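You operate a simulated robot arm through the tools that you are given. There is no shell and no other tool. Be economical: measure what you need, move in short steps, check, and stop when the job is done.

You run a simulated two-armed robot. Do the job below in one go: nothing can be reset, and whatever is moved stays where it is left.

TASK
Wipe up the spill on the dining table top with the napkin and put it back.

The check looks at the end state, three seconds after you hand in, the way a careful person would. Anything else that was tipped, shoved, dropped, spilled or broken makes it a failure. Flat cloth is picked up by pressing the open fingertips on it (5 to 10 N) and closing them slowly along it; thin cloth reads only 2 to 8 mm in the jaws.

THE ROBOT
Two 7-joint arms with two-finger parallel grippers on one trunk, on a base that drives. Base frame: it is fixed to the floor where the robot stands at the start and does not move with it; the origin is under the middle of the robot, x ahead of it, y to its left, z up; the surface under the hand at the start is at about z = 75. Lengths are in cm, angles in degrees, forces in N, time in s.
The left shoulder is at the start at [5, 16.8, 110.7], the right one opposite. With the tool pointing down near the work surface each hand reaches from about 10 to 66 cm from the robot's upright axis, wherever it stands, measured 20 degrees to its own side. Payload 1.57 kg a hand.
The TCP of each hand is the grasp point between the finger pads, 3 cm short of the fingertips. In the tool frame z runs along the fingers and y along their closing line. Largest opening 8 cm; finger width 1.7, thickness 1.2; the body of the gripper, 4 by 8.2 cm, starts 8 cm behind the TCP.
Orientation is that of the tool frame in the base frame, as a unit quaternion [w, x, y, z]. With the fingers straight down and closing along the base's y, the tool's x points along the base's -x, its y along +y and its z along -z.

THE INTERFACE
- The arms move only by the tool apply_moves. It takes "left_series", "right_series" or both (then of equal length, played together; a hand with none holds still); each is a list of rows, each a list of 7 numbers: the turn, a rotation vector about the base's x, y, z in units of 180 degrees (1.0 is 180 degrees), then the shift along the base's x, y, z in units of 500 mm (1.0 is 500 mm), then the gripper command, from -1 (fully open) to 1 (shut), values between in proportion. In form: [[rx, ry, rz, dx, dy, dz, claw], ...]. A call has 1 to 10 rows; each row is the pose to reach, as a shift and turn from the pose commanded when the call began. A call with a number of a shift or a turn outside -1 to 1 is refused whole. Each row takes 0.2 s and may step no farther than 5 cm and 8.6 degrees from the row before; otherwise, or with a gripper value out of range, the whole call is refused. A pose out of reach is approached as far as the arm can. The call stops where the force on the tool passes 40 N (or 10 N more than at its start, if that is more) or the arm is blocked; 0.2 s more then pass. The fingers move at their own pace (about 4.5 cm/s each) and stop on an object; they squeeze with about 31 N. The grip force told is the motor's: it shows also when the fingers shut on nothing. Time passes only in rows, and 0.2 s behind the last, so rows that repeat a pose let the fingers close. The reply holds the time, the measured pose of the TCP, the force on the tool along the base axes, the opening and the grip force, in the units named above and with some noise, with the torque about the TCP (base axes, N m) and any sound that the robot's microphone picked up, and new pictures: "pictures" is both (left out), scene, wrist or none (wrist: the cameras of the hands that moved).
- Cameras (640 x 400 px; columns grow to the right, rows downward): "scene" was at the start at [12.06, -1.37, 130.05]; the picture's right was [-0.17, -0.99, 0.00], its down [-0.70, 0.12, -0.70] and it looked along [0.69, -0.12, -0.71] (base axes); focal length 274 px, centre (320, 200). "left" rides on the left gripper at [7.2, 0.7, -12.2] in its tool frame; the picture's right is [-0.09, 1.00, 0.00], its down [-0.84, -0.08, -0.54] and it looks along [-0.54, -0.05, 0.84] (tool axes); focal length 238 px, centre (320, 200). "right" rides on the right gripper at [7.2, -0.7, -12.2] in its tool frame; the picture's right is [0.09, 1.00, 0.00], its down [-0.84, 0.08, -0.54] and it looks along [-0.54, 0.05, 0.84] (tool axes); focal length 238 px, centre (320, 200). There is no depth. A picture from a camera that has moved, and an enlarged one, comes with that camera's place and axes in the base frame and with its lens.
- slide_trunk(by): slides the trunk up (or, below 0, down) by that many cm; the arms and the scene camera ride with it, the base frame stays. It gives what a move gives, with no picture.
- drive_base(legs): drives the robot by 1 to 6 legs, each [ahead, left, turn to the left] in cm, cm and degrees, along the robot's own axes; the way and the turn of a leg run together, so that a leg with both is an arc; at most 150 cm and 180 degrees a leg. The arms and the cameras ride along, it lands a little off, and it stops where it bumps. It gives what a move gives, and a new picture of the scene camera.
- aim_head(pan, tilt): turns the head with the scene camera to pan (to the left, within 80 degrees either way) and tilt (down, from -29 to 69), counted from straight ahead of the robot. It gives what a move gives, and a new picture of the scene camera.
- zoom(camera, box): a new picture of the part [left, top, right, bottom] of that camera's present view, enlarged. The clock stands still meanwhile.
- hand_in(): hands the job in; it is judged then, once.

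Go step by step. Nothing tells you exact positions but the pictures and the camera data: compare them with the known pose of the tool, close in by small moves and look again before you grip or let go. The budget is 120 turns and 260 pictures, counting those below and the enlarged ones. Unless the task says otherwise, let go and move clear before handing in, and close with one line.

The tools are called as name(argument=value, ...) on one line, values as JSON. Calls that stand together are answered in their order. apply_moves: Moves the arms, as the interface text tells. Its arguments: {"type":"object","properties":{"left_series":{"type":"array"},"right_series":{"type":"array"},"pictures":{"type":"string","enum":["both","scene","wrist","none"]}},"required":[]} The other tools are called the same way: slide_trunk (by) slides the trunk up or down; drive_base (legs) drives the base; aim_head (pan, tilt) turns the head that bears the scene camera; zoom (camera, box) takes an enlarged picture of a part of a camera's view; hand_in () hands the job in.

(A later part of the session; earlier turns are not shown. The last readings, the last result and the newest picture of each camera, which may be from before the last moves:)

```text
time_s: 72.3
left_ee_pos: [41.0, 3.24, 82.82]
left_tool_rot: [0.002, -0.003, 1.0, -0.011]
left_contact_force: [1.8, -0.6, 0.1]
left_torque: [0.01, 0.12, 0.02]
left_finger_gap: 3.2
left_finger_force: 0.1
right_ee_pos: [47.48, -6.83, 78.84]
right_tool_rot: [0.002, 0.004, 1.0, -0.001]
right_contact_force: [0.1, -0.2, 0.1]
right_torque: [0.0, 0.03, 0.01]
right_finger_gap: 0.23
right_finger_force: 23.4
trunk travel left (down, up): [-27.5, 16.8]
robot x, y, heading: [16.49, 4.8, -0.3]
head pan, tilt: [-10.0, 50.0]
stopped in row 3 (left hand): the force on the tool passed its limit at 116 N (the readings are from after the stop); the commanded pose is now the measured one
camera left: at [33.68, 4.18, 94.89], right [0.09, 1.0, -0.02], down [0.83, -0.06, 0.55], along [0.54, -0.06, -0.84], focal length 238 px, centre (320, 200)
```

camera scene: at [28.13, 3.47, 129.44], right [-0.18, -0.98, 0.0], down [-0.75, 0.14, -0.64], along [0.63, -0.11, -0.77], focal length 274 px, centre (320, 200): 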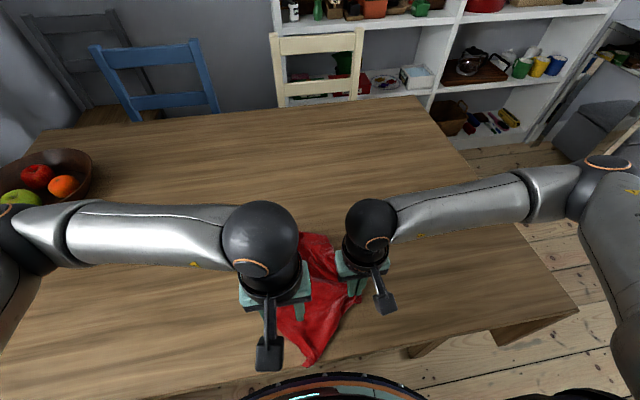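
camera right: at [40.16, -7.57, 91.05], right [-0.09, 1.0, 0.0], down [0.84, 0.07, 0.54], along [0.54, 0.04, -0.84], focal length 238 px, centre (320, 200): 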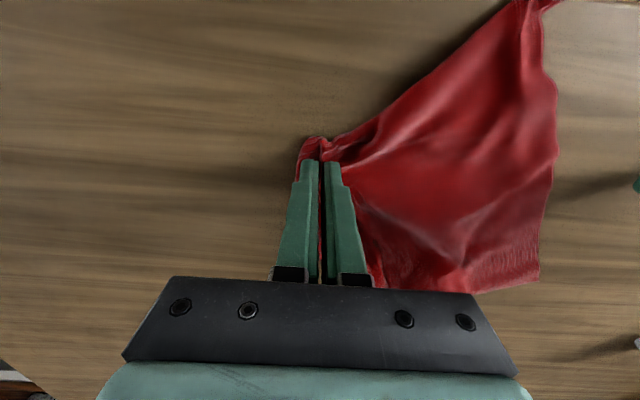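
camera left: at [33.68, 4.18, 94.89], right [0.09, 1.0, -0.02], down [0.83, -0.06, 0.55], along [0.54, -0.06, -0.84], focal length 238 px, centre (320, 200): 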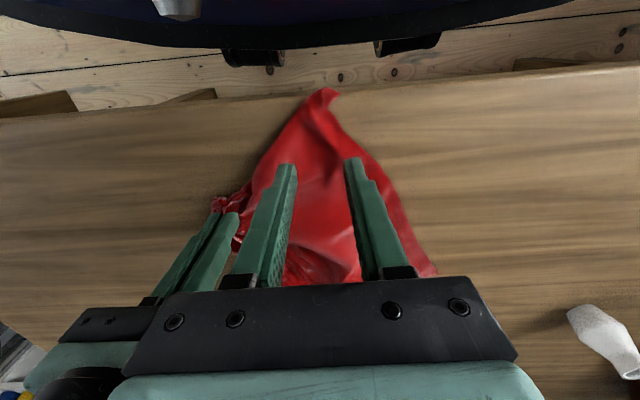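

The left arm bumped, too close to my own body or other hand. I'll lift the left hand clear, release the right, raise both, then back the base off a little for room.

apply_moves(left_series=[[0, 0, 0, 0.02, 0.04, 0.06, 0.2], [0, 0, 0, 0.05, 0.09, 0.13, 0.2], [0, 0, 0, 0.08, 0.16, 0.19, 0.2], [0, 0, 0, 0.1, 0.23, 0.25, 0.2], [0, 0, 0, 0.1, 0.3, 0.3, 0.2], [0, 0, 0, 0.1, 0.3, 0.3, 0.2], [0, 0, 0, 0.1, 0.3, 0.3, 0.2]], right_series=[[0, 0, 0, 0, 0, 0, 0.6], [0, 0, 0, 0, 0, 0, 0.3], [0, 0, 0, 0, 0, 0.06, 0.2], [0, 0, 0, 0, 0, 0.14, 0.2], [0, 0, 0, 0, -0.03, 0.22, 0.2], [0, 0, 0, 0, -0.1, 0.28, 0.2], [0, 0, 0, 0, -0.17, 0.3, 0.2]])

```text
time_s: 73.9
left_ee_pos: [46.04, 18.35, 97.69]
left_tool_rot: [0.002, -0.002, 1.0, -0.01]
left_contact_force: [-0.6, 0.3, 0.1]
left_torque: [0.0, -0.02, 0.02]
left_finger_gap: 3.21
left_finger_force: 0.2
right_ee_pos: [47.43, -15.46, 93.84]
right_tool_rot: [0.0, 0.002, 1.0, -0.001]
right_contact_force: [-0.8, 0.0, 0.3]
right_torque: [0.02, -0.04, 0.02]
right_finger_gap: 3.21
right_finger_force: 0.1
trunk travel left (down, up): [-27.5, 16.8]
robot x, y, heading: [16.28, 5.17, -0.2]
head pan, tilt: [-10.0, 50.0]
camera scene: at [28.11, 3.43, 129.45], right [-0.18, -0.98, 0.0], down [-0.75, 0.14, -0.64], along [0.63, -0.11, -0.77], focal length 274 px, centre (320, 200)
camera right: at [40.08, -16.07, 106.08], right [-0.09, 1.0, 0.0], down [0.84, 0.07, 0.54], along [0.54, 0.05, -0.84], focal length 238 px, centre (320, 200)
camera left: at [38.8, 19.18, 109.78], right [0.09, 1.0, -0.02], down [0.83, -0.06, 0.55], along [0.54, -0.06, -0.84], focal length 238 px, centre (320, 200)
```

scene: 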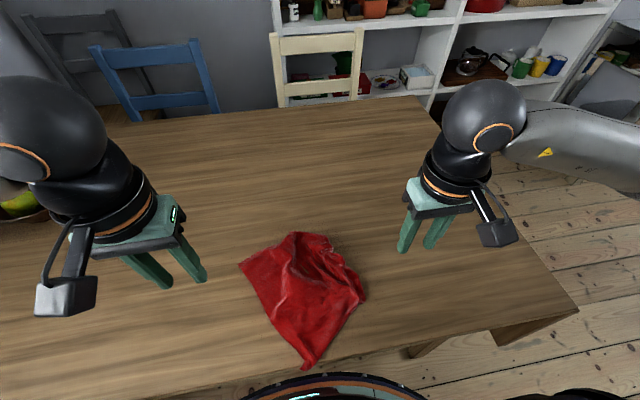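
right: 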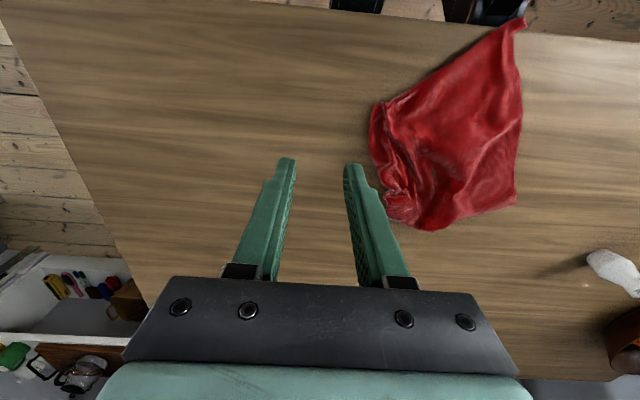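
left: 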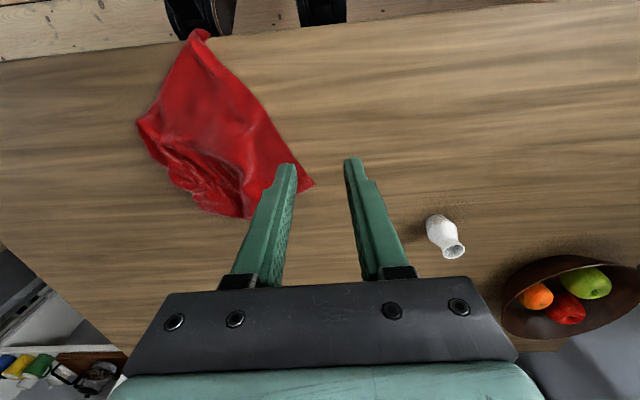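

drive_base(legs=[[-12, 0, 0]])

```text
time_s: 75.2
left_ee_pos: [34.19, 18.34, 97.62]
left_tool_rot: [0.003, -0.003, 1.0, -0.009]
left_contact_force: [0.2, -0.2, 0.0]
left_torque: [0.02, -0.02, 0.0]
left_finger_gap: 3.2
left_finger_force: 0.0
right_ee_pos: [35.65, -15.24, 93.98]
right_tool_rot: [0.001, 0.002, 1.0, -0.001]
right_contact_force: [0.7, -0.1, 0.5]
right_torque: [0.0, 0.0, 0.01]
right_finger_gap: 3.21
right_finger_force: 0.0
trunk travel left (down, up): [-27.5, 16.8]
robot x, y, heading: [4.59, 4.52, -0.1]
head pan, tilt: [-10.0, 50.0]
camera scene: at [16.22, 3.52, 129.45], right [-0.18, -0.98, 0.0], down [-0.75, 0.14, -0.64], along [0.63, -0.11, -0.77], focal length 274 px, centre (320, 200)
```

scene: 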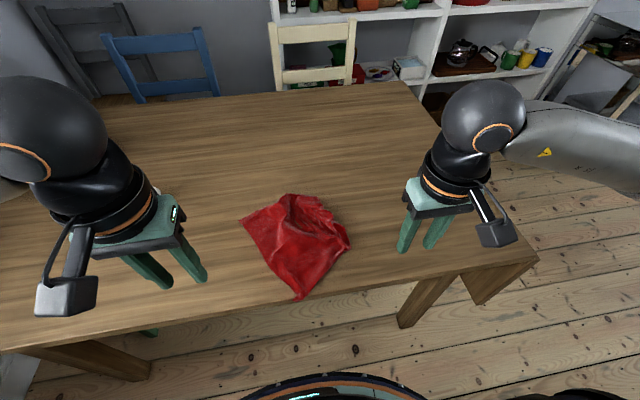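

apply_moves(left_series=[[0, 0, 0, 0.03, -0.05, -0.03, 0], [0, 0, 0, 0.06, -0.11, -0.07, 0], [0, 0, 0, 0.09, -0.17, -0.11, 0], [0, 0, 0, 0.12, -0.22, -0.16, 0], [0, 0, 0, 0.13, -0.26, -0.21, 0], [0, 0, 0, 0.136, -0.276, -0.27, 0], [0, 0, 0, 0.136, -0.276, -0.31, 0], [0, 0, 0, 0.136, -0.276, -0.34, 0], [0, 0, 0, 0.136, -0.276, -0.35, 0]])

```text
time_s: 77.2
left_ee_pos: [41.14, 4.63, 80.23]
left_tool_rot: [0.002, -0.003, 1.0, -0.01]
left_contact_force: [0.1, -0.1, -0.3]
left_torque: [0.0, 0.02, -0.01]
left_finger_gap: 3.97
left_finger_force: 0.0
right_ee_pos: [35.62, -15.2, 93.85]
right_tool_rot: [0.002, 0.002, 1.0, -0.001]
right_contact_force: [-0.4, 0.7, 0.3]
right_torque: [-0.01, 0.04, -0.03]
right_finger_gap: 3.19
right_finger_force: 0.1
trunk travel left (down, up): [-27.5, 16.8]
robot x, y, heading: [4.25, 5.11, -0.2]
head pan, tilt: [-10.0, 50.0]
camera scene: at [16.28, 3.52, 129.44], right [-0.18, -0.98, 0.0], down [-0.75, 0.14, -0.64], along [0.63, -0.11, -0.77], focal length 274 px, centre (320, 200)
camera left: at [33.86, 5.49, 92.27], right [0.09, 1.0, -0.02], down [0.83, -0.06, 0.55], along [0.54, -0.06, -0.84], focal length 238 px, centre (320, 200)
```

scene: 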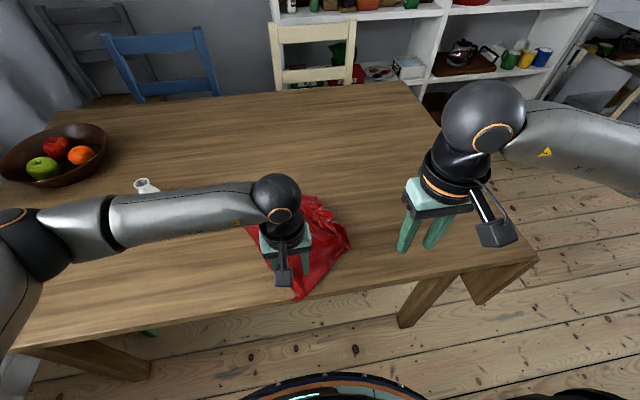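
left: 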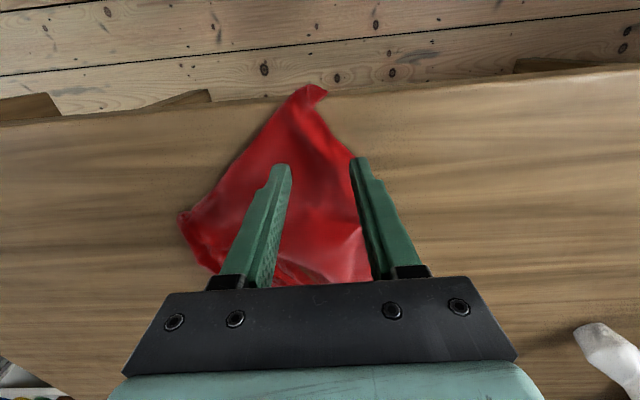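

apply_moves(left_series=[[0, 0, 0, 0, -0.016, -0.02, 0], [0, 0, 0, 0, -0.016, -0.038, 0], [0, 0, 0, 0, -0.016, -0.044, 0.1], [0, 0, 0, 0, -0.016, -0.043, 0.25], [0, 0, 0, 0, -0.016, -0.042, 0.4], [0, 0, 0, 0, -0.016, -0.041, 0.55], [0, 0, 0, 0, -0.016, -0.04, 0.7], [0, 0, 0, 0, -0.016, -0.039, 0.85], [0, 0, 0, 0, -0.016, -0.038, 1], [0, 0, 0, 0, -0.016, -0.038, 1]], pictures="wrist")

```text
time_s: 79.4
left_ee_pos: [40.97, 3.83, 78.34]
left_tool_rot: [0.002, -0.003, 1.0, -0.01]
left_contact_force: [-0.1, 0.6, 0.0]
left_torque: [-0.02, 0.0, 0.0]
left_finger_gap: 0.19
left_finger_force: 24.1
right_ee_pos: [35.6, -15.36, 93.75]
right_tool_rot: [0.002, 0.003, 1.0, -0.001]
right_contact_force: [0.3, -0.3, 0.5]
right_torque: [0.02, -0.02, -0.03]
right_finger_gap: 3.18
right_finger_force: 0.0
trunk travel left (down, up): [-27.5, 16.8]
robot x, y, heading: [4.78, 4.57, -0.1]
head pan, tilt: [-10.0, 50.0]
camera left: at [33.76, 4.68, 90.34], right [0.09, 1.0, -0.02], down [0.84, -0.06, 0.55], along [0.54, -0.06, -0.84], focal length 238 px, centre (320, 200)
```

left: 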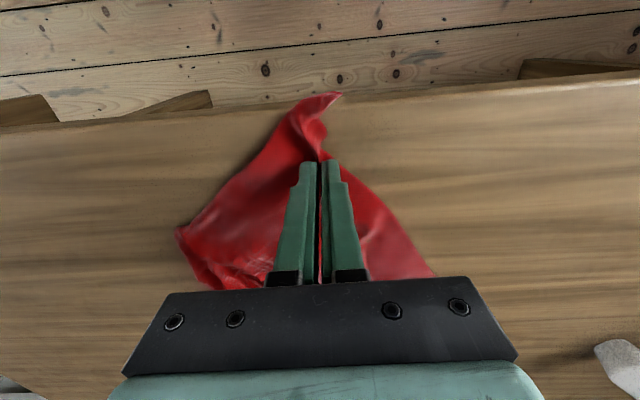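

Gripped. I'll draw this corner left toward y≈10, then see where the others go.

apply_moves(left_series=[[0, 0, 0, 0.01, 0.04, 0.012, 1], [0, 0, 0, 0.03, 0.09, 0.012, 1], [0, 0, 0, 0.05, 0.14, 0.012, 1], [0, 0, 0, 0.07, 0.18, 0.012, 1], [0, 0, 0, 0.07, 0.18, 0.012, 1]])

```text
time_s: 80.6
left_ee_pos: [44.67, 12.71, 78.77]
left_tool_rot: [0.002, -0.001, 1.0, -0.01]
left_contact_force: [0.5, 0.1, -0.8]
left_torque: [0.0, 0.0, 0.01]
left_finger_gap: 0.17
left_finger_force: 23.1
right_ee_pos: [35.56, -15.3, 93.77]
right_tool_rot: [0.001, 0.003, 1.0, 0.0]
right_contact_force: [-0.5, -0.2, 0.2]
right_torque: [-0.03, 0.01, 0.02]
right_finger_gap: 3.23
right_finger_force: 0.1
trunk travel left (down, up): [-27.5, 16.8]
robot x, y, heading: [4.86, 5.13, -0.3]
head pan, tilt: [-10.0, 50.0]
camera scene: at [16.28, 3.52, 129.44], right [-0.18, -0.98, 0.0], down [-0.75, 0.14, -0.64], along [0.63, -0.11, -0.77], focal length 274 px, centre (320, 200)
camera left: at [37.37, 13.57, 90.96], right [0.09, 1.0, -0.02], down [0.83, -0.06, 0.55], along [0.54, -0.06, -0.84], focal length 238 px, centre (320, 200)
```

scene: 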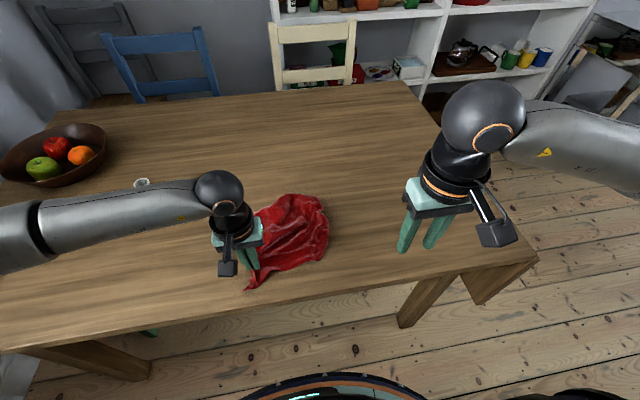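
left: 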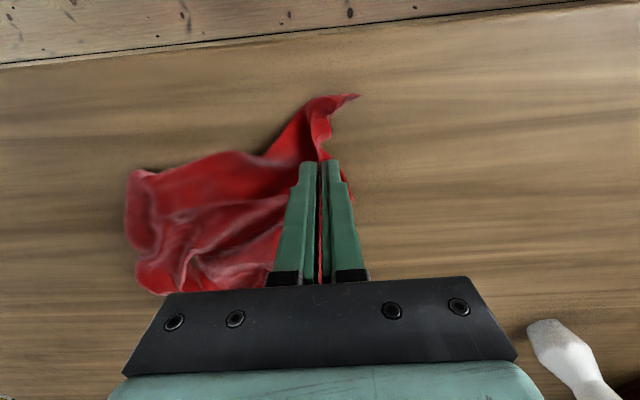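

apply_moves(right_series=[[0, 0, 0, 0.04, 0.05, -0.02, 0.1], [0, 0, 0, 0.08, 0.1, -0.05, 0.1], [0, 0, 0, 0.12, 0.16, -0.08, 0.1], [0, 0, 0, 0.16, 0.22, -0.11, 0.1], [0, 0, 0, 0.2, 0.27, -0.15, 0.1], [0, 0, 0, 0.225, 0.3, -0.2, 0.1], [0, 0, 0, 0.225, 0.3, -0.25, 0.1], [0, 0, 0, 0.225, 0.3, -0.27, 0.1], [0, 0, 0, 0.225, 0.3, -0.27, 0.1]], pictures="wrist")

```text
time_s: 82.6
left_ee_pos: [44.55, 12.73, 78.85]
left_tool_rot: [0.001, -0.002, 1.0, -0.01]
left_contact_force: [-0.6, -0.1, 0.7]
left_torque: [0.02, 0.06, -0.02]
left_finger_gap: 0.18
left_finger_force: 23.4
right_ee_pos: [46.7, -0.3, 80.2]
right_tool_rot: [0.002, 0.003, 1.0, -0.001]
right_contact_force: [0.5, 0.6, -0.4]
right_torque: [-0.01, 0.03, -0.03]
right_finger_gap: 3.58
right_finger_force: 0.1
trunk travel left (down, up): [-27.5, 16.8]
robot x, y, heading: [4.92, 5.06, -0.2]
head pan, tilt: [-10.0, 50.0]
camera right: at [39.49, -0.88, 92.49], right [-0.09, 1.0, 0.0], down [0.84, 0.07, 0.54], along [0.54, 0.05, -0.84], focal length 238 px, centre (320, 200)
```

right: 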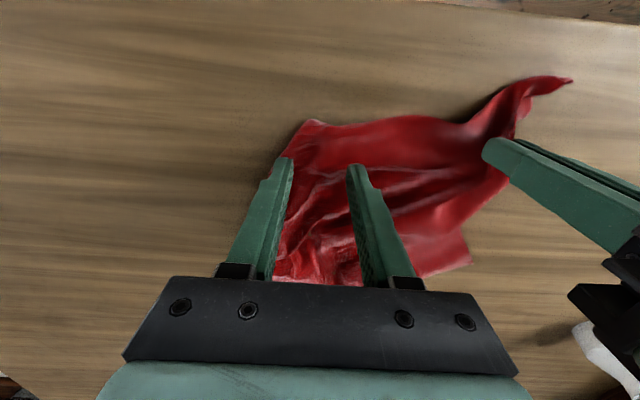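

apply_moves(right_series=[[0, 0, 0, -0.006, 0.018, -0.02, 0.1], [0, 0, 0, -0.006, 0.018, -0.038, 0.1], [0, 0, 0, -0.006, 0.018, -0.045, 0.2], [0, 0, 0, -0.006, 0.018, -0.044, 0.35], [0, 0, 0, -0.006, 0.018, -0.043, 0.5], [0, 0, 0, -0.006, 0.018, -0.041, 0.65], [0, 0, 0, -0.006, 0.018, -0.039, 0.8], [0, 0, 0, -0.006, 0.018, -0.038, 1], [0, 0, 0, -0.006, 0.018, -0.038, 1], [0, 0, 0, -0.006, 0.018, -0.038, 1]], pictures="wrist")

```text
time_s: 84.8
left_ee_pos: [44.73, 12.61, 78.82]
left_tool_rot: [0.002, -0.003, 1.0, -0.011]
left_contact_force: [-0.3, 0.2, 0.5]
left_torque: [-0.02, 0.0, -0.02]
left_finger_gap: 0.15
left_finger_force: 23.6
right_ee_pos: [46.54, 0.75, 78.41]
right_tool_rot: [0.002, 0.002, 1.0, -0.001]
right_contact_force: [0.3, 0.0, -0.4]
right_torque: [0.02, 0.02, 0.02]
right_finger_gap: 0.18
right_finger_force: 23.5
trunk travel left (down, up): [-27.5, 16.8]
robot x, y, heading: [4.5, 4.8, 0.0]
head pan, tilt: [-10.0, 50.0]
camera right: at [39.22, -0.04, 90.65], right [-0.09, 1.0, 0.0], down [0.84, 0.07, 0.54], along [0.54, 0.05, -0.84], focal length 238 px, centre (320, 200)
```

right: 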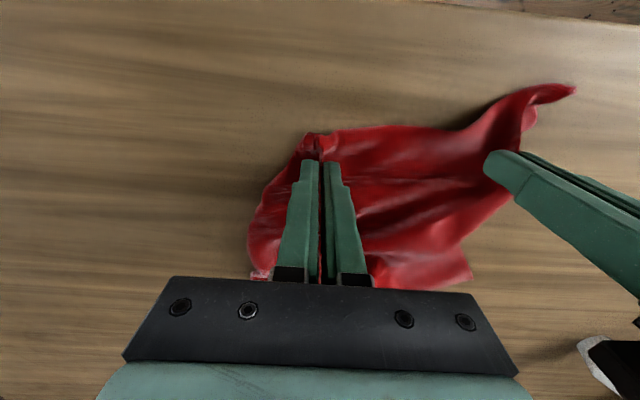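

Both near corners are held. I'll lift both hands while spreading them, so the napkin hangs like a sheet.

apply_moves(left_series=[[0, 0, 0, 0, 0, 0.06, 1], [0, 0, 0, 0, 0.005, 0.13, 1], [0, 0, 0, 0, 0.01, 0.2, 1], [0, 0, 0, 0, 0.015, 0.27, 1], [0, 0, 0, 0, 0.02, 0.34, 1], [0, 0, 0, 0, 0.025, 0.41, 1], [0, 0, 0, 0, 0.03, 0.48, 1], [0, 0, 0, 0, 0.03, 0.54, 1], [0, 0, 0, 0, 0.03, 0.54, 1]], right_series=[[0, 0, 0, 0, -0.01, 0.06, 1], [0, 0, 0, 0, -0.03, 0.13, 1], [0, 0, 0, 0, -0.05, 0.2, 1], [0, 0, 0, 0, -0.07, 0.27, 1], [0, 0, 0, 0, -0.09, 0.34, 1], [0, 0, 0, 0, -0.11, 0.41, 1], [0, 0, 0, -0.01, -0.13, 0.48, 1], [0, 0, 0, -0.02, -0.13, 0.54, 1], [0, 0, 0, -0.02, -0.13, 0.54, 1]])

```text
time_s: 86.0
left_ee_pos: [44.58, 13.01, 94.93]
left_tool_rot: [0.007, 0.0, 1.0, -0.026]
left_contact_force: [1.9, -16.8, -0.5]
left_torque: [-0.53, -0.06, 0.04]
left_finger_gap: 0.15
left_finger_force: 23.6
right_ee_pos: [46.02, -2.63, 94.74]
right_tool_rot: [0.003, -0.003, 1.0, 0.014]
right_contact_force: [-2.5, 16.7, -0.1]
right_torque: [0.51, 0.07, -0.03]
right_finger_gap: 0.18
right_finger_force: 23.4
trunk travel left (down, up): [-27.5, 16.8]
robot x, y, heading: [4.58, 4.93, -0.4]
head pan, tilt: [-10.0, 50.0]
stopped in row 5 (right hand): the force on the tool passed its limit at 42 N (the readings are from after the stop); the commanded pose is now the measured one
camera scene: at [16.3, 3.52, 129.44], right [-0.18, -0.98, 0.0], down [-0.75, 0.14, -0.64], along [0.63, -0.11, -0.77], focal length 274 px, centre (320, 200)
camera right: at [38.81, -3.66, 106.86], right [-0.1, 0.99, 0.03], down [0.83, 0.07, 0.55], along [0.54, 0.08, -0.84], focal length 238 px, centre (320, 200)
camera left: at [37.24, 14.24, 106.98], right [0.09, 0.99, -0.05], down [0.83, -0.05, 0.56], along [0.55, -0.09, -0.83], focal length 238 px, centre (320, 200)
```

scene: 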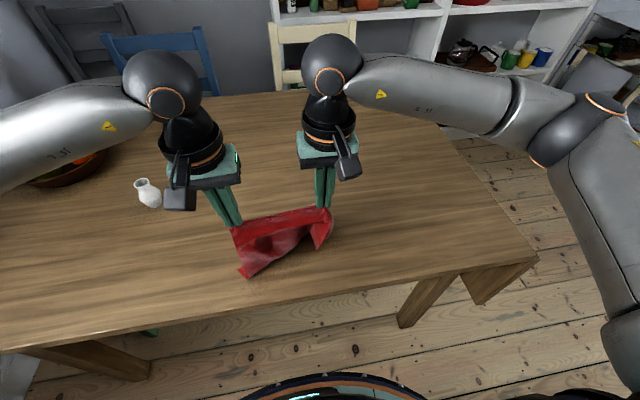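
right: 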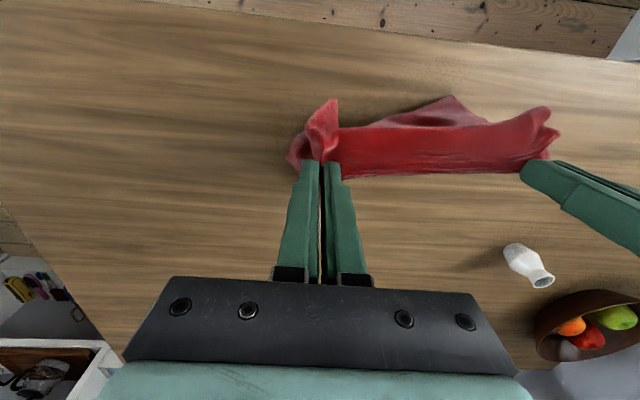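
left: 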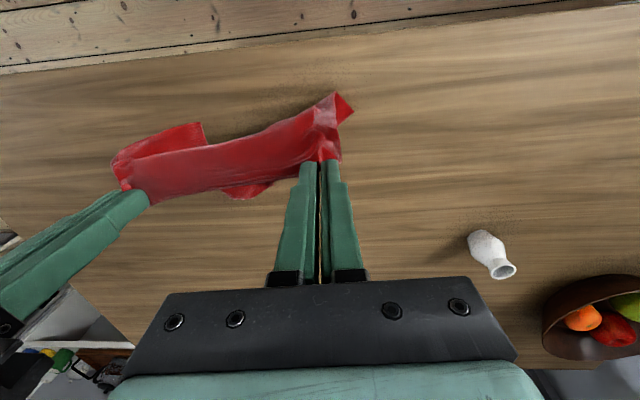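

Taut at 15.6 cm spacing. I'll ease it slightly and lift more so the far edge hangs free.

apply_moves(left_series=[[0, 0, 0, 0, -0.005, 0.05, 1], [0, 0, 0, 0, -0.005, 0.1, 1], [0, 0, 0, 0, -0.005, 0.15, 1], [0, 0, 0, 0, -0.005, 0.2, 1], [0, 0, 0, 0, -0.005, 0.2, 1]], right_series=[[0, 0, 0, 0, 0.005, 0.05, 1], [0, 0, 0, 0, 0.005, 0.1, 1], [0, 0, 0, 0, 0.005, 0.15, 1], [0, 0, 0, 0, 0.005, 0.2, 1], [0, 0, 0, 0, 0.005, 0.2, 1]])

```text
time_s: 87.2
left_ee_pos: [44.57, 12.8, 104.86]
left_tool_rot: [0.006, -0.001, 1.0, -0.024]
left_contact_force: [2.2, -15.4, -0.7]
left_torque: [-0.49, -0.08, 0.05]
left_finger_gap: 0.16
left_finger_force: 23.2
right_ee_pos: [46.17, -2.68, 104.64]
right_tool_rot: [0.003, -0.002, 1.0, 0.012]
right_contact_force: [-2.2, 15.0, 0.4]
right_torque: [0.45, 0.04, -0.02]
right_finger_gap: 0.17
right_finger_force: 23.8
trunk travel left (down, up): [-27.5, 16.8]
robot x, y, heading: [4.9, 4.81, -0.4]
head pan, tilt: [-10.0, 50.0]
camera scene: at [16.29, 3.52, 129.44], right [-0.18, -0.98, 0.0], down [-0.75, 0.14, -0.64], along [0.63, -0.11, -0.77], focal length 274 px, centre (320, 200)
camera right: at [38.89, -3.58, 116.85], right [-0.1, 1.0, 0.02], down [0.83, 0.07, 0.55], along [0.54, 0.07, -0.84], focal length 238 px, centre (320, 200)
camera left: at [37.21, 14.06, 116.9], right [0.09, 0.99, -0.05], down [0.83, -0.05, 0.55], along [0.55, -0.09, -0.83], focal length 238 px, centre (320, 200)
```

scene: 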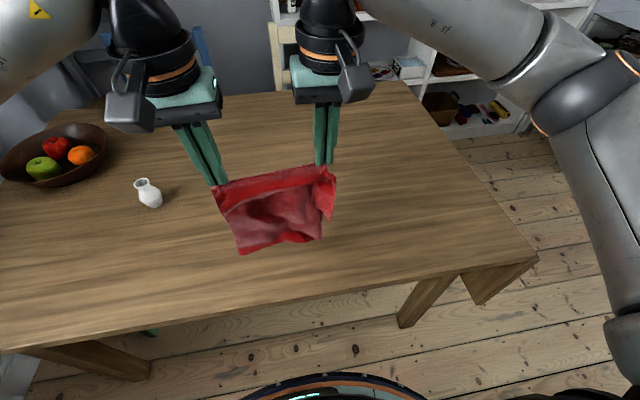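
right: 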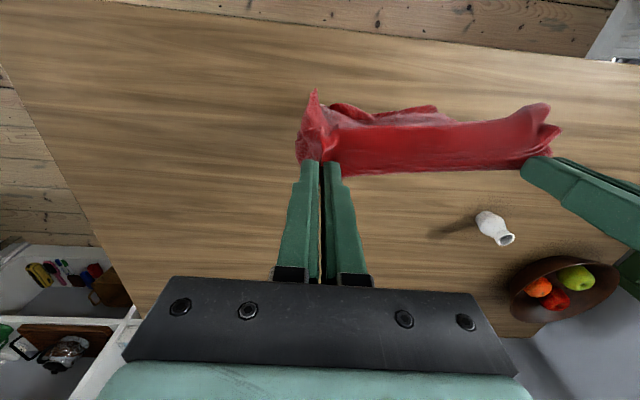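
left: 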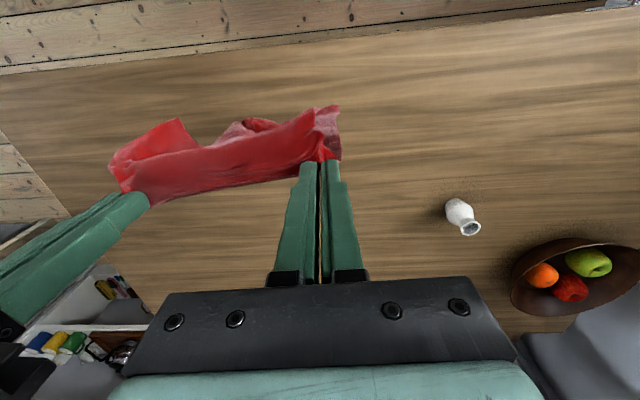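

The napkin now hangs as a sheet. Driving forward again to lay its far edge down first.

drive_base(legs=[[10, 0, 0]])

apply_moves(left_series=[[0, 0, 0, 0.06, -0.01, -0.02, 1], [0, 0, 0, 0.12, -0.02, -0.04, 1], [0, 0, 0, 0.18, -0.03, -0.06, 1], [0, 0, 0, 0.24, -0.04, -0.09, 1], [0, 0, 0, 0.29, -0.04, -0.13, 1], [0, 0, 0, 0.32, -0.04, -0.16, 1], [0, 0, 0, 0.32, -0.04, -0.16, 1]], right_series=[[0, 0, 0, 0.06, -0.01, -0.02, 1], [0, 0, 0, 0.12, -0.02, -0.04, 1], [0, 0, 0, 0.18, -0.03, -0.06, 1], [0, 0, 0, 0.24, -0.04, -0.09, 1], [0, 0, 0, 0.29, -0.04, -0.13, 1], [0, 0, 0, 0.32, -0.04, -0.16, 1], [0, 0, 0, 0.32, -0.04, -0.16, 1]])

```text
time_s: 88.3
left_ee_pos: [54.43, 12.78, 104.8]
left_tool_rot: [0.005, -0.002, 1.0, -0.024]
left_contact_force: [2.2, -15.5, 0.0]
left_torque: [-0.5, -0.07, 0.09]
left_finger_gap: 0.13
left_finger_force: 23.5
right_ee_pos: [56.19, -2.52, 104.63]
right_tool_rot: [0.003, -0.001, 1.0, 0.012]
right_contact_force: [-1.9, 15.2, -0.4]
right_torque: [0.46, 0.06, -0.02]
right_finger_gap: 0.2
right_finger_force: 23.5
trunk travel left (down, up): [-27.5, 16.8]
robot x, y, heading: [14.19, 4.56, -0.2]
head pan, tilt: [-10.0, 50.0]
camera scene: at [26.15, 3.5, 129.43], right [-0.18, -0.98, 0.0], down [-0.75, 0.14, -0.64], along [0.63, -0.11, -0.77], focal length 274 px, centre (320, 200)
```

scene: 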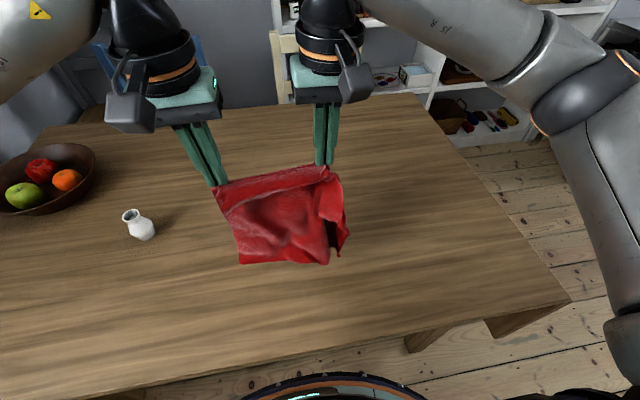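

```text
time_s: 89.9
left_ee_pos: [70.38, 10.84, 96.83]
left_tool_rot: [0.005, -0.001, 1.0, -0.025]
left_contact_force: [1.3, -14.6, 0.6]
left_torque: [-0.41, -0.09, 0.08]
left_finger_gap: 0.12
left_finger_force: 22.9
right_ee_pos: [71.82, -4.4, 96.62]
right_tool_rot: [0.004, -0.003, 1.0, 0.013]
right_contact_force: [-2.2, 13.5, 0.0]
right_torque: [0.49, 0.06, -0.02]
right_finger_gap: 0.21
right_finger_force: 23.4
trunk travel left (down, up): [-27.5, 16.8]
robot x, y, heading: [14.53, 5.25, -0.3]
head pan, tilt: [-10.0, 50.0]
camera scene: at [26.06, 3.5, 129.45], right [-0.18, -0.98, 0.0], down [-0.75, 0.14, -0.64], along [0.63, -0.11, -0.77], focal length 274 px, centre (320, 200)
camera right: at [64.58, -5.57, 108.81], right [-0.1, 0.99, 0.03], down [0.83, 0.07, 0.55], along [0.54, 0.08, -0.84], focal length 238 px, centre (320, 200)
camera left: at [63.0, 12.13, 108.85], right [0.09, 0.99, -0.05], down [0.83, -0.05, 0.55], along [0.55, -0.09, -0.83], focal length 238 px, centre (320, 200)
```

scene: 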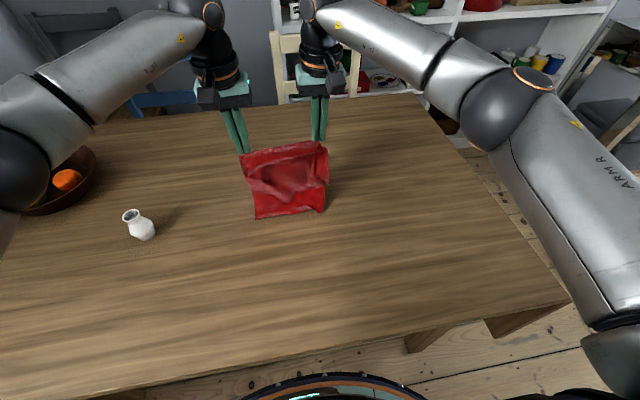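
right: 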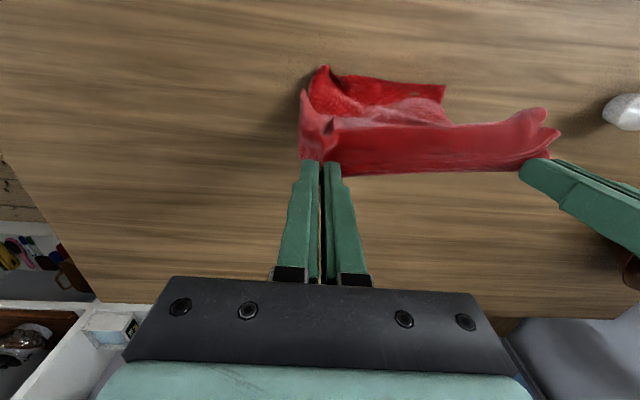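
left: 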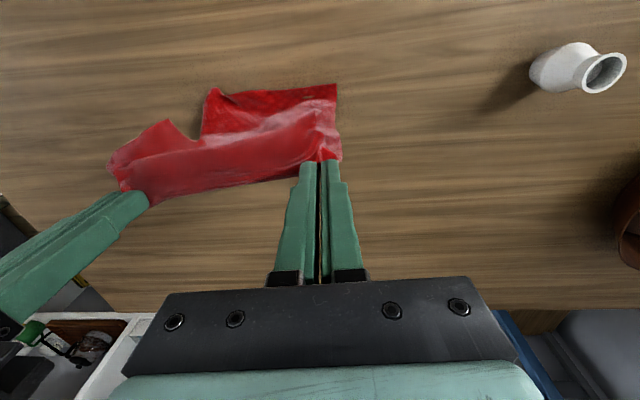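

apply_moves(left_series=[[0, 0, 0, 0.07, 0, 0.0, 1], [0, 0, 0, 0.1, 0, -0.05, 1], [0, 0, 0, 0.07, 0, -0.09, 1], [0, 0, 0, 0.0, 0, -0.14, 1], [0, 0, 0, -0.07, 0, -0.19, 1], [0, 0, 0, -0.14, 0, -0.24, 1], [0, 0, 0, -0.21, 0, -0.28, 1], [0, 0, 0, -0.28, 0, -0.31, 1], [0, 0, 0, -0.36, 0, -0.33, 1], [0, 0, 0, -0.43, 0, -0.345, 1]], right_series=[[0, 0, 0, 0.07, 0, 0.0, 1], [0, 0, 0, 0.1, 0, -0.05, 1], [0, 0, 0, 0.07, 0, -0.09, 1], [0, 0, 0, 0.0, 0, -0.14, 1], [0, 0, 0, -0.07, 0, -0.19, 1], [0, 0, 0, -0.14, 0, -0.24, 1], [0, 0, 0, -0.21, 0, -0.28, 1], [0, 0, 0, -0.28, 0, -0.31, 1], [0, 0, 0, -0.36, 0, -0.33, 1], [0, 0, 0, -0.43, 0, -0.345, 1]])

```text
time_s: 92.1
left_ee_pos: [48.83, 10.81, 79.53]
left_tool_rot: [0.007, -0.001, 1.0, -0.025]
left_contact_force: [0.8, -9.9, -0.4]
left_torque: [-0.3, -0.06, 0.03]
left_finger_gap: 0.15
left_finger_force: 22.9
right_ee_pos: [50.41, -4.27, 79.22]
right_tool_rot: [0.004, -0.001, 1.0, 0.013]
right_contact_force: [-0.2, 10.6, 0.6]
right_torque: [0.28, 0.02, 0.0]
right_finger_gap: 0.17
right_finger_force: 23.5
right hand out of reach, approached as far as the arm can: row 2
trunk travel left (down, up): [-27.5, 16.8]
robot x, y, heading: [14.42, 4.79, -0.5]
head pan, tilt: [-10.0, 50.0]
camera scene: at [26.05, 3.5, 129.45], right [-0.18, -0.98, 0.0], down [-0.75, 0.14, -0.64], along [0.63, -0.11, -0.77], focal length 274 px, centre (320, 200)
camera right: at [43.01, -5.39, 91.4], right [-0.09, 1.0, 0.02], down [0.83, 0.07, 0.55], along [0.55, 0.07, -0.83], focal length 238 px, centre (320, 200)
camera left: at [41.42, 12.05, 91.6], right [0.09, 0.99, -0.05], down [0.83, -0.05, 0.56], along [0.55, -0.09, -0.83], focal length 238 px, centre (320, 200)
```

scene: 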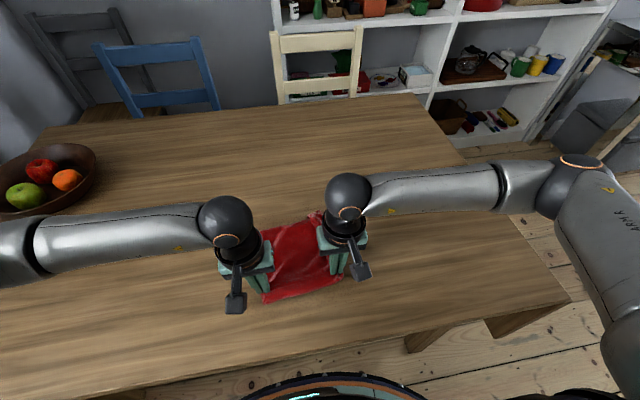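
right: 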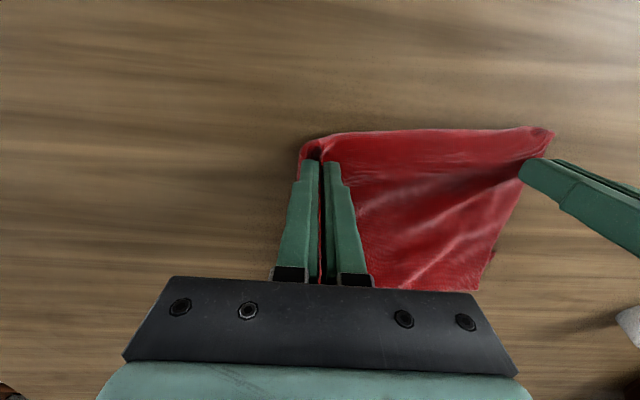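
left: 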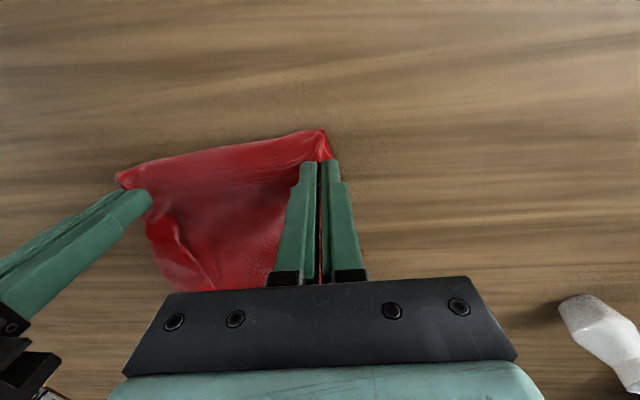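

Laid flat. Releasing both hands gently and lifting clear.

apply_moves(left_series=[[0, 0, 0, 0, -0.004, -0.012, 1], [0, 0, 0, 0, -0.004, -0.014, 0.7], [0, 0, 0, 0, -0.004, -0.012, 0.4], [0, 0, 0, 0, -0.004, 0.0, 0.1], [0, 0, 0, 0, -0.004, 0.04, 0.1], [0, 0, 0, 0, 0.0, 0.11, 0.1], [0, 0, 0, -0.02, 0.05, 0.18, 0.1], [0, 0, 0, -0.02, 0.11, 0.25, 0.1], [0, 0, 0, -0.02, 0.18, 0.31, 0.1], [0, 0, 0, -0.02, 0.26, 0.35, 0.1]], right_series=[[0, 0, 0, 0, 0.004, -0.008, 1], [0, 0, 0, 0, 0.004, -0.01, 0.7], [0, 0, 0, 0, 0.004, -0.008, 0.4], [0, 0, 0, 0, 0.004, 0.0, 0.1], [0, 0, 0, 0, 0.004, 0.04, 0.1], [0, 0, 0, 0, 0.0, 0.11, 0.1], [0, 0, 0, -0.02, -0.05, 0.18, 0.1], [0, 0, 0, -0.02, -0.11, 0.25, 0.1], [0, 0, 0, -0.02, -0.18, 0.31, 0.1], [0, 0, 0, -0.02, -0.26, 0.35, 0.1]], pictures="scene")

zoom(camera="scene", box=[180, 180, 420, 330])

```text
time_s: 94.3
left_ee_pos: [47.8, 23.98, 97.04]
left_tool_rot: [0.005, -0.001, 1.0, -0.024]
left_contact_force: [-0.5, -0.1, 0.1]
left_torque: [-0.02, 0.03, 0.0]
left_finger_gap: 3.63
left_finger_force: 0.0
right_ee_pos: [49.14, -17.53, 97.02]
right_tool_rot: [0.003, -0.002, 1.0, 0.012]
right_contact_force: [-0.8, 0.2, 0.4]
right_torque: [-0.03, 0.0, 0.01]
right_finger_gap: 3.59
right_finger_force: 0.1
trunk travel left (down, up): [-27.5, 16.8]
robot x, y, heading: [14.83, 4.79, -0.1]
head pan, tilt: [-10.0, 50.0]
camera scene: at [26.02, 3.51, 129.45], right [-0.18, -0.98, 0.0], down [-0.75, 0.13, -0.64], along [0.63, -0.11, -0.77], focal length 274 px, centre (320, 200)
```

scene: 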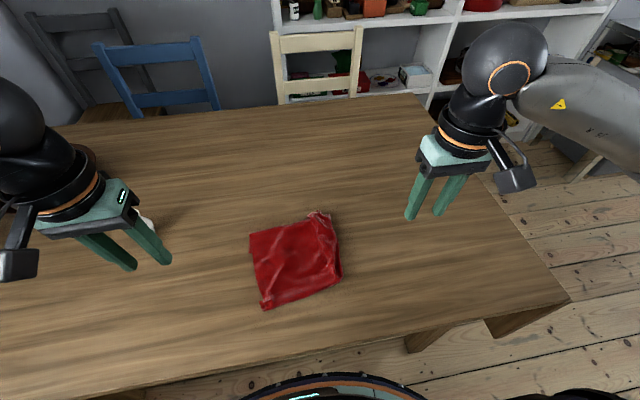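

```text
2.67 times, centred on (300, 255) of scene
camera zoom: at [26.02, 3.51, 129.45], right [-0.18, -0.98, 0.0], down [-0.75, 0.13, -0.64], along [0.63, -0.11, -0.77], focal length 732 px, centre (373, 53)
```

zoom: 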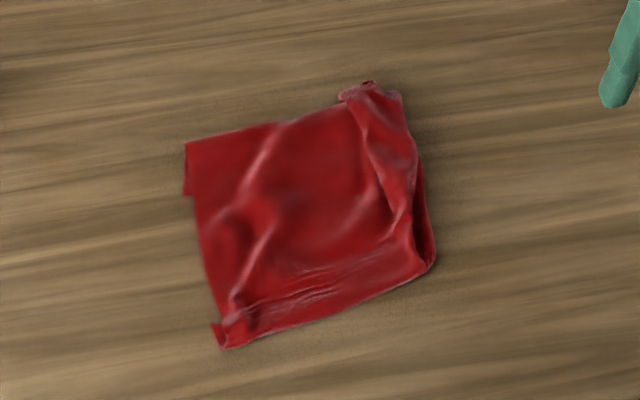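

Good: now roughly square, 19 × 19 cm, centred at (56, 3.5), with margins folded in; originally it was 28 cm at (60, 3). I'll pinch the two far corners and pull them outward to unfold and recentre.

apply_moves(left_series=[[0, 0, 0, 0.05, -0.03, -0.03, 0.1], [0, 0, 0, 0.1, -0.07, -0.06, 0.1], [0, 0, 0, 0.15, -0.11, -0.09, 0.1], [0, 0, 0, 0.2, -0.15, -0.12, 0.1], [0, 0, 0, 0.24, -0.2, -0.15, 0.1], [0, 0, 0, 0.28, -0.24, -0.19, 0.1], [0, 0, 0, 0.284, -0.25, -0.25, 0.1], [0, 0, 0, 0.284, -0.25, -0.31, 0.1], [0, 0, 0, 0.284, -0.25, -0.334, 0.1], [0, 0, 0, 0.284, -0.25, -0.334, 0.1]], right_series=[[0, 0, 0, 0.05, 0.04, -0.03, 0.1], [0, 0, 0, 0.1, 0.08, -0.06, 0.1], [0, 0, 0, 0.15, 0.12, -0.09, 0.1], [0, 0, 0, 0.2, 0.16, -0.12, 0.1], [0, 0, 0, 0.24, 0.21, -0.15, 0.1], [0, 0, 0, 0.28, 0.25, -0.19, 0.1], [0, 0, 0, 0.288, 0.266, -0.25, 0.1], [0, 0, 0, 0.288, 0.266, -0.31, 0.1], [0, 0, 0, 0.288, 0.266, -0.33, 0.1], [0, 0, 0, 0.288, 0.266, -0.33, 0.1]], pictures="wrist")

```text
time_s: 96.5
left_ee_pos: [61.8, 11.23, 80.14]
left_tool_rot: [0.005, -0.002, 1.0, -0.024]
left_contact_force: [0.4, 0.0, 0.1]
left_torque: [0.02, -0.02, 0.02]
left_finger_gap: 3.59
left_finger_force: 0.0
right_ee_pos: [63.92, -4.21, 80.35]
right_tool_rot: [0.003, -0.002, 1.0, 0.012]
right_contact_force: [0.4, 0.2, -0.4]
right_torque: [0.01, -0.02, 0.0]
right_finger_gap: 3.59
right_finger_force: 0.1
trunk travel left (down, up): [-27.5, 16.8]
robot x, y, heading: [14.72, 5.14, -0.4]
head pan, tilt: [-10.0, 50.0]
camera right: at [56.47, -5.34, 92.49], right [-0.1, 1.0, 0.02], down [0.83, 0.07, 0.55], along [0.55, 0.07, -0.84], focal length 238 px, centre (320, 200)
camera left: at [54.44, 12.48, 92.28], right [0.09, 0.99, -0.05], down [0.83, -0.05, 0.55], along [0.55, -0.09, -0.83], focal length 238 px, centre (320, 200)
```

right: 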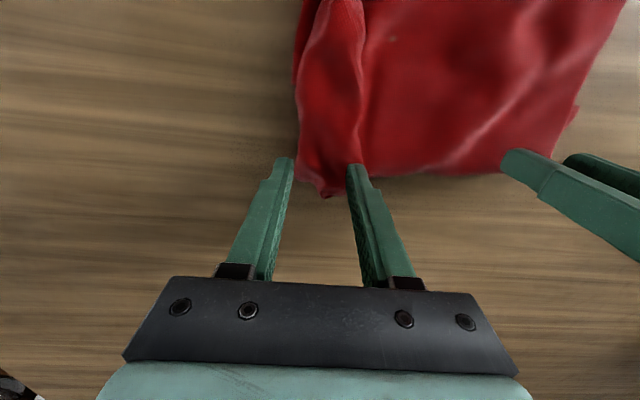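
left: 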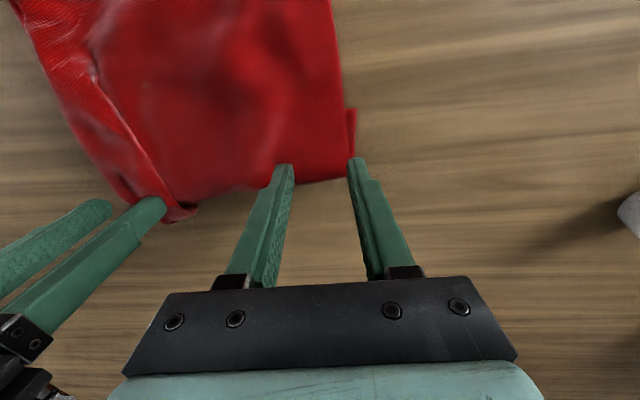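

apply_moves(left_series=[[0, 0, 0, -0.03, -0.018, 0, 0.1], [0, 0, 0, -0.03, -0.018, -0.03, 0.1], [0, 0, 0, -0.03, -0.018, -0.046, 0.1], [0, 0, 0, -0.03, -0.018, -0.046, 0.25], [0, 0, 0, -0.03, -0.018, -0.044, 0.4], [0, 0, 0, -0.03, -0.018, -0.042, 0.55], [0, 0, 0, -0.03, -0.018, -0.04, 0.7], [0, 0, 0, -0.03, -0.018, -0.038, 0.85], [0, 0, 0, -0.03, -0.018, -0.036, 1], [0, 0, 0, -0.03, -0.018, -0.036, 1]], right_series=[[0, 0, 0, -0.032, 0.016, 0, 0.1], [0, 0, 0, -0.032, 0.016, -0.03, 0.1], [0, 0, 0, -0.032, 0.016, -0.048, 0.1], [0, 0, 0, -0.032, 0.016, -0.048, 0.25], [0, 0, 0, -0.032, 0.016, -0.046, 0.4], [0, 0, 0, -0.032, 0.016, -0.044, 0.55], [0, 0, 0, -0.032, 0.016, -0.042, 0.7], [0, 0, 0, -0.032, 0.016, -0.04, 0.85], [0, 0, 0, -0.032, 0.016, -0.038, 1], [0, 0, 0, -0.032, 0.016, -0.038, 1]], pictures="wrist")

```text
time_s: 98.7
left_ee_pos: [60.58, 10.42, 78.51]
left_tool_rot: [0.005, -0.002, 1.0, -0.024]
left_contact_force: [-0.1, -0.9, -0.3]
left_torque: [-0.03, 0.01, -0.02]
left_finger_gap: 0.0
left_finger_force: 21.8
right_ee_pos: [62.24, -3.47, 78.33]
right_tool_rot: [0.003, -0.002, 1.0, 0.012]
right_contact_force: [0.3, -1.4, 6.8]
right_torque: [0.03, 0.01, -0.01]
right_finger_gap: 0.39
right_finger_force: 24.6
trunk travel left (down, up): [-27.5, 16.8]
robot x, y, heading: [14.48, 4.67, -0.4]
head pan, tilt: [-10.0, 50.0]
camera right: at [54.92, -4.51, 90.61], right [-0.1, 1.0, 0.02], down [0.83, 0.07, 0.55], along [0.54, 0.07, -0.84], focal length 238 px, centre (320, 200)
camera left: at [53.12, 11.68, 90.64], right [0.09, 0.99, -0.05], down [0.83, -0.05, 0.55], along [0.55, -0.09, -0.83], focal length 238 px, centre (320, 200)
```

right: 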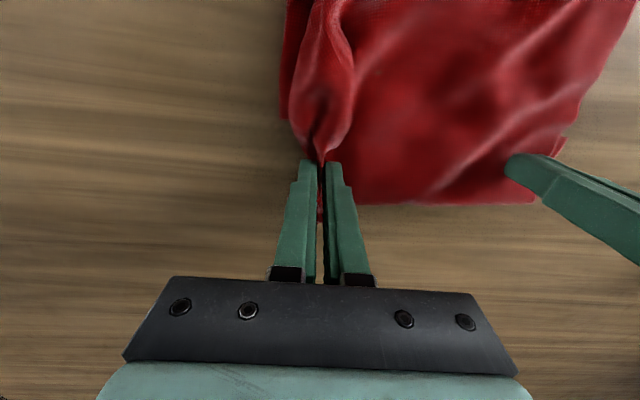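
left: 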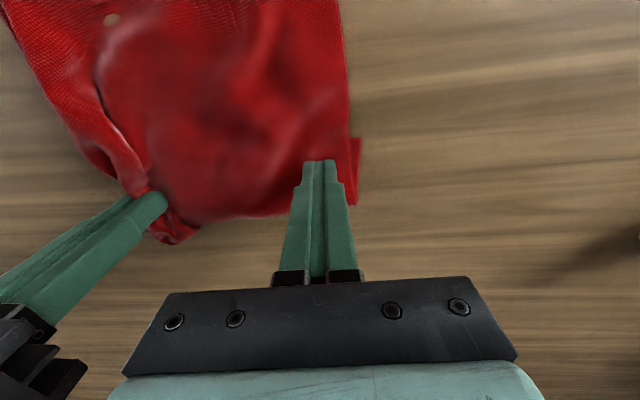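

The right hand holds 4 mm; the left missed. Retry the left with firmer contact.

apply_moves(left_series=[[0, 0, 0, 0, 0.0, 0.02, 0.5], [0, 0, 0, -0.01, 0.01, 0.02, 0.2], [0, 0, 0, -0.01, 0.01, -0.002, 0.2], [0, 0, 0, -0.01, 0.01, -0.018, 0.2], [0, 0, 0, -0.01, 0.01, -0.019, 0.35], [0, 0, 0, -0.01, 0.01, -0.019, 0.5], [0, 0, 0, -0.01, 0.01, -0.018, 0.65], [0, 0, 0, -0.01, 0.01, -0.017, 0.8], [0, 0, 0, -0.01, 0.01, -0.016, 1], [0, 0, 0, -0.01, 0.01, -0.014, 1]], pictures="wrist")

```text
time_s: 100.9
left_ee_pos: [60.0, 10.93, 78.13]
left_tool_rot: [0.008, -0.001, 1.0, -0.025]
left_contact_force: [4.0, 4.3, 25.9]
left_torque: [0.13, 0.01, -0.04]
left_finger_gap: 0.02
left_finger_force: 21.1
right_ee_pos: [62.23, -3.41, 78.45]
right_tool_rot: [0.005, -0.002, 1.0, 0.013]
right_contact_force: [-0.1, -0.8, 2.9]
right_torque: [0.02, 0.06, 0.0]
right_finger_gap: 0.34
right_finger_force: 24.2
trunk travel left (down, up): [-27.5, 16.8]
robot x, y, heading: [14.41, 5.08, 0.0]
head pan, tilt: [-10.0, 50.0]
camera left: at [52.63, 12.15, 90.12], right [0.09, 0.99, -0.05], down [0.83, -0.05, 0.56], along [0.55, -0.09, -0.83], focal length 238 px, centre (320, 200)
```

left: 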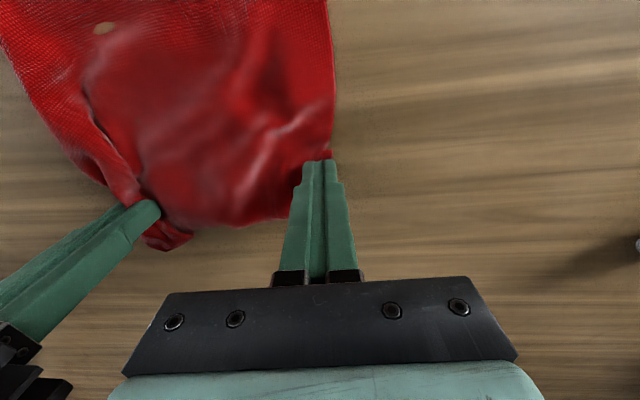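

apply_moves(left_series=[[0, 0, 0, 0, 0.0, 0.03, 0.7], [0, 0, 0, -0.01, -0.02, 0.05, 0.2], [0, 0, 0, -0.02, -0.05, 0.05, 0.0], [0, 0, 0, -0.02, -0.05, 0.02, 0.0], [0, 0, 0, -0.02, -0.05, 0.004, 0.0], [0, 0, 0, -0.02, -0.05, 0.004, 0.0]], pictures="wrist")

```text
time_s: 102.3
left_ee_pos: [59.05, 8.4, 78.28]
left_tool_rot: [0.006, -0.002, 1.0, -0.024]
left_contact_force: [-2.1, 1.4, 16.2]
left_torque: [0.53, 0.05, 0.09]
left_finger_gap: 4.05
left_finger_force: 0.9
right_ee_pos: [62.21, -3.33, 78.46]
right_tool_rot: [0.003, -0.002, 1.0, 0.012]
right_contact_force: [1.2, -0.1, 2.9]
right_torque: [0.01, 0.03, -0.01]
right_finger_gap: 0.34
right_finger_force: 24.1
trunk travel left (down, up): [-27.5, 16.8]
robot x, y, heading: [14.28, 5.36, -0.1]
head pan, tilt: [-10.0, 50.0]
camera left: at [51.63, 9.66, 90.28], right [0.09, 0.99, -0.05], down [0.83, -0.05, 0.56], along [0.55, -0.09, -0.83], focal length 238 px, centre (320, 200)
```

left: 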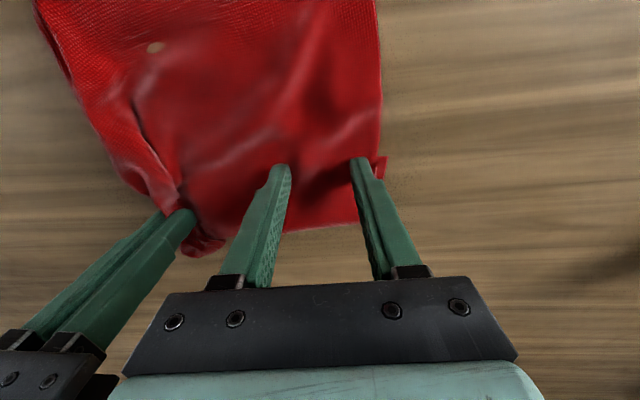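

Both fingertips are now on the cloth with good pressure; closing slowly.

apply_moves(left_series=[[0, 0, 0, 0, 0, 0.001, 0.12], [0, 0, 0, 0, 0, 0.002, 0.24], [0, 0, 0, 0, 0, 0.003, 0.36], [0, 0, 0, 0, 0, 0.004, 0.48], [0, 0, 0, 0, 0, 0.005, 0.6], [0, 0, 0, 0, 0, 0.006, 0.72], [0, 0, 0, 0, 0, 0.007, 0.86], [0, 0, 0, 0, 0, 0.008, 1], [0, 0, 0, 0, 0, 0.008, 1], [0, 0, 0, 0, 0, 0.008, 1]], pictures="wrist")

```text
time_s: 104.5
left_ee_pos: [58.98, 8.4, 78.51]
left_tool_rot: [0.006, -0.001, 1.0, -0.024]
left_contact_force: [0.5, -0.9, 1.4]
left_torque: [-0.07, 0.01, -0.04]
left_finger_gap: 0.23
left_finger_force: 24.0
right_ee_pos: [62.3, -3.41, 78.45]
right_tool_rot: [0.003, -0.001, 1.0, 0.012]
right_contact_force: [-0.6, 0.5, 4.0]
right_torque: [0.01, 0.04, -0.01]
right_finger_gap: 0.36
right_finger_force: 24.4
trunk travel left (down, up): [-27.5, 16.8]
robot x, y, heading: [14.3, 4.69, -0.2]
head pan, tilt: [-10.0, 50.0]
camera left: at [51.65, 9.59, 90.56], right [0.09, 0.99, -0.05], down [0.83, -0.05, 0.55], along [0.55, -0.09, -0.83], focal length 238 px, centre (320, 200)
```

left: 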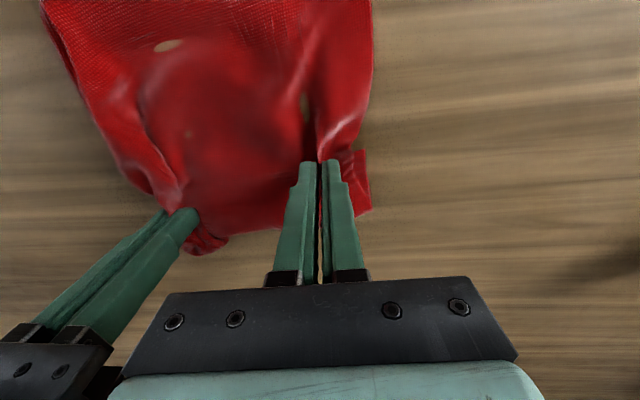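

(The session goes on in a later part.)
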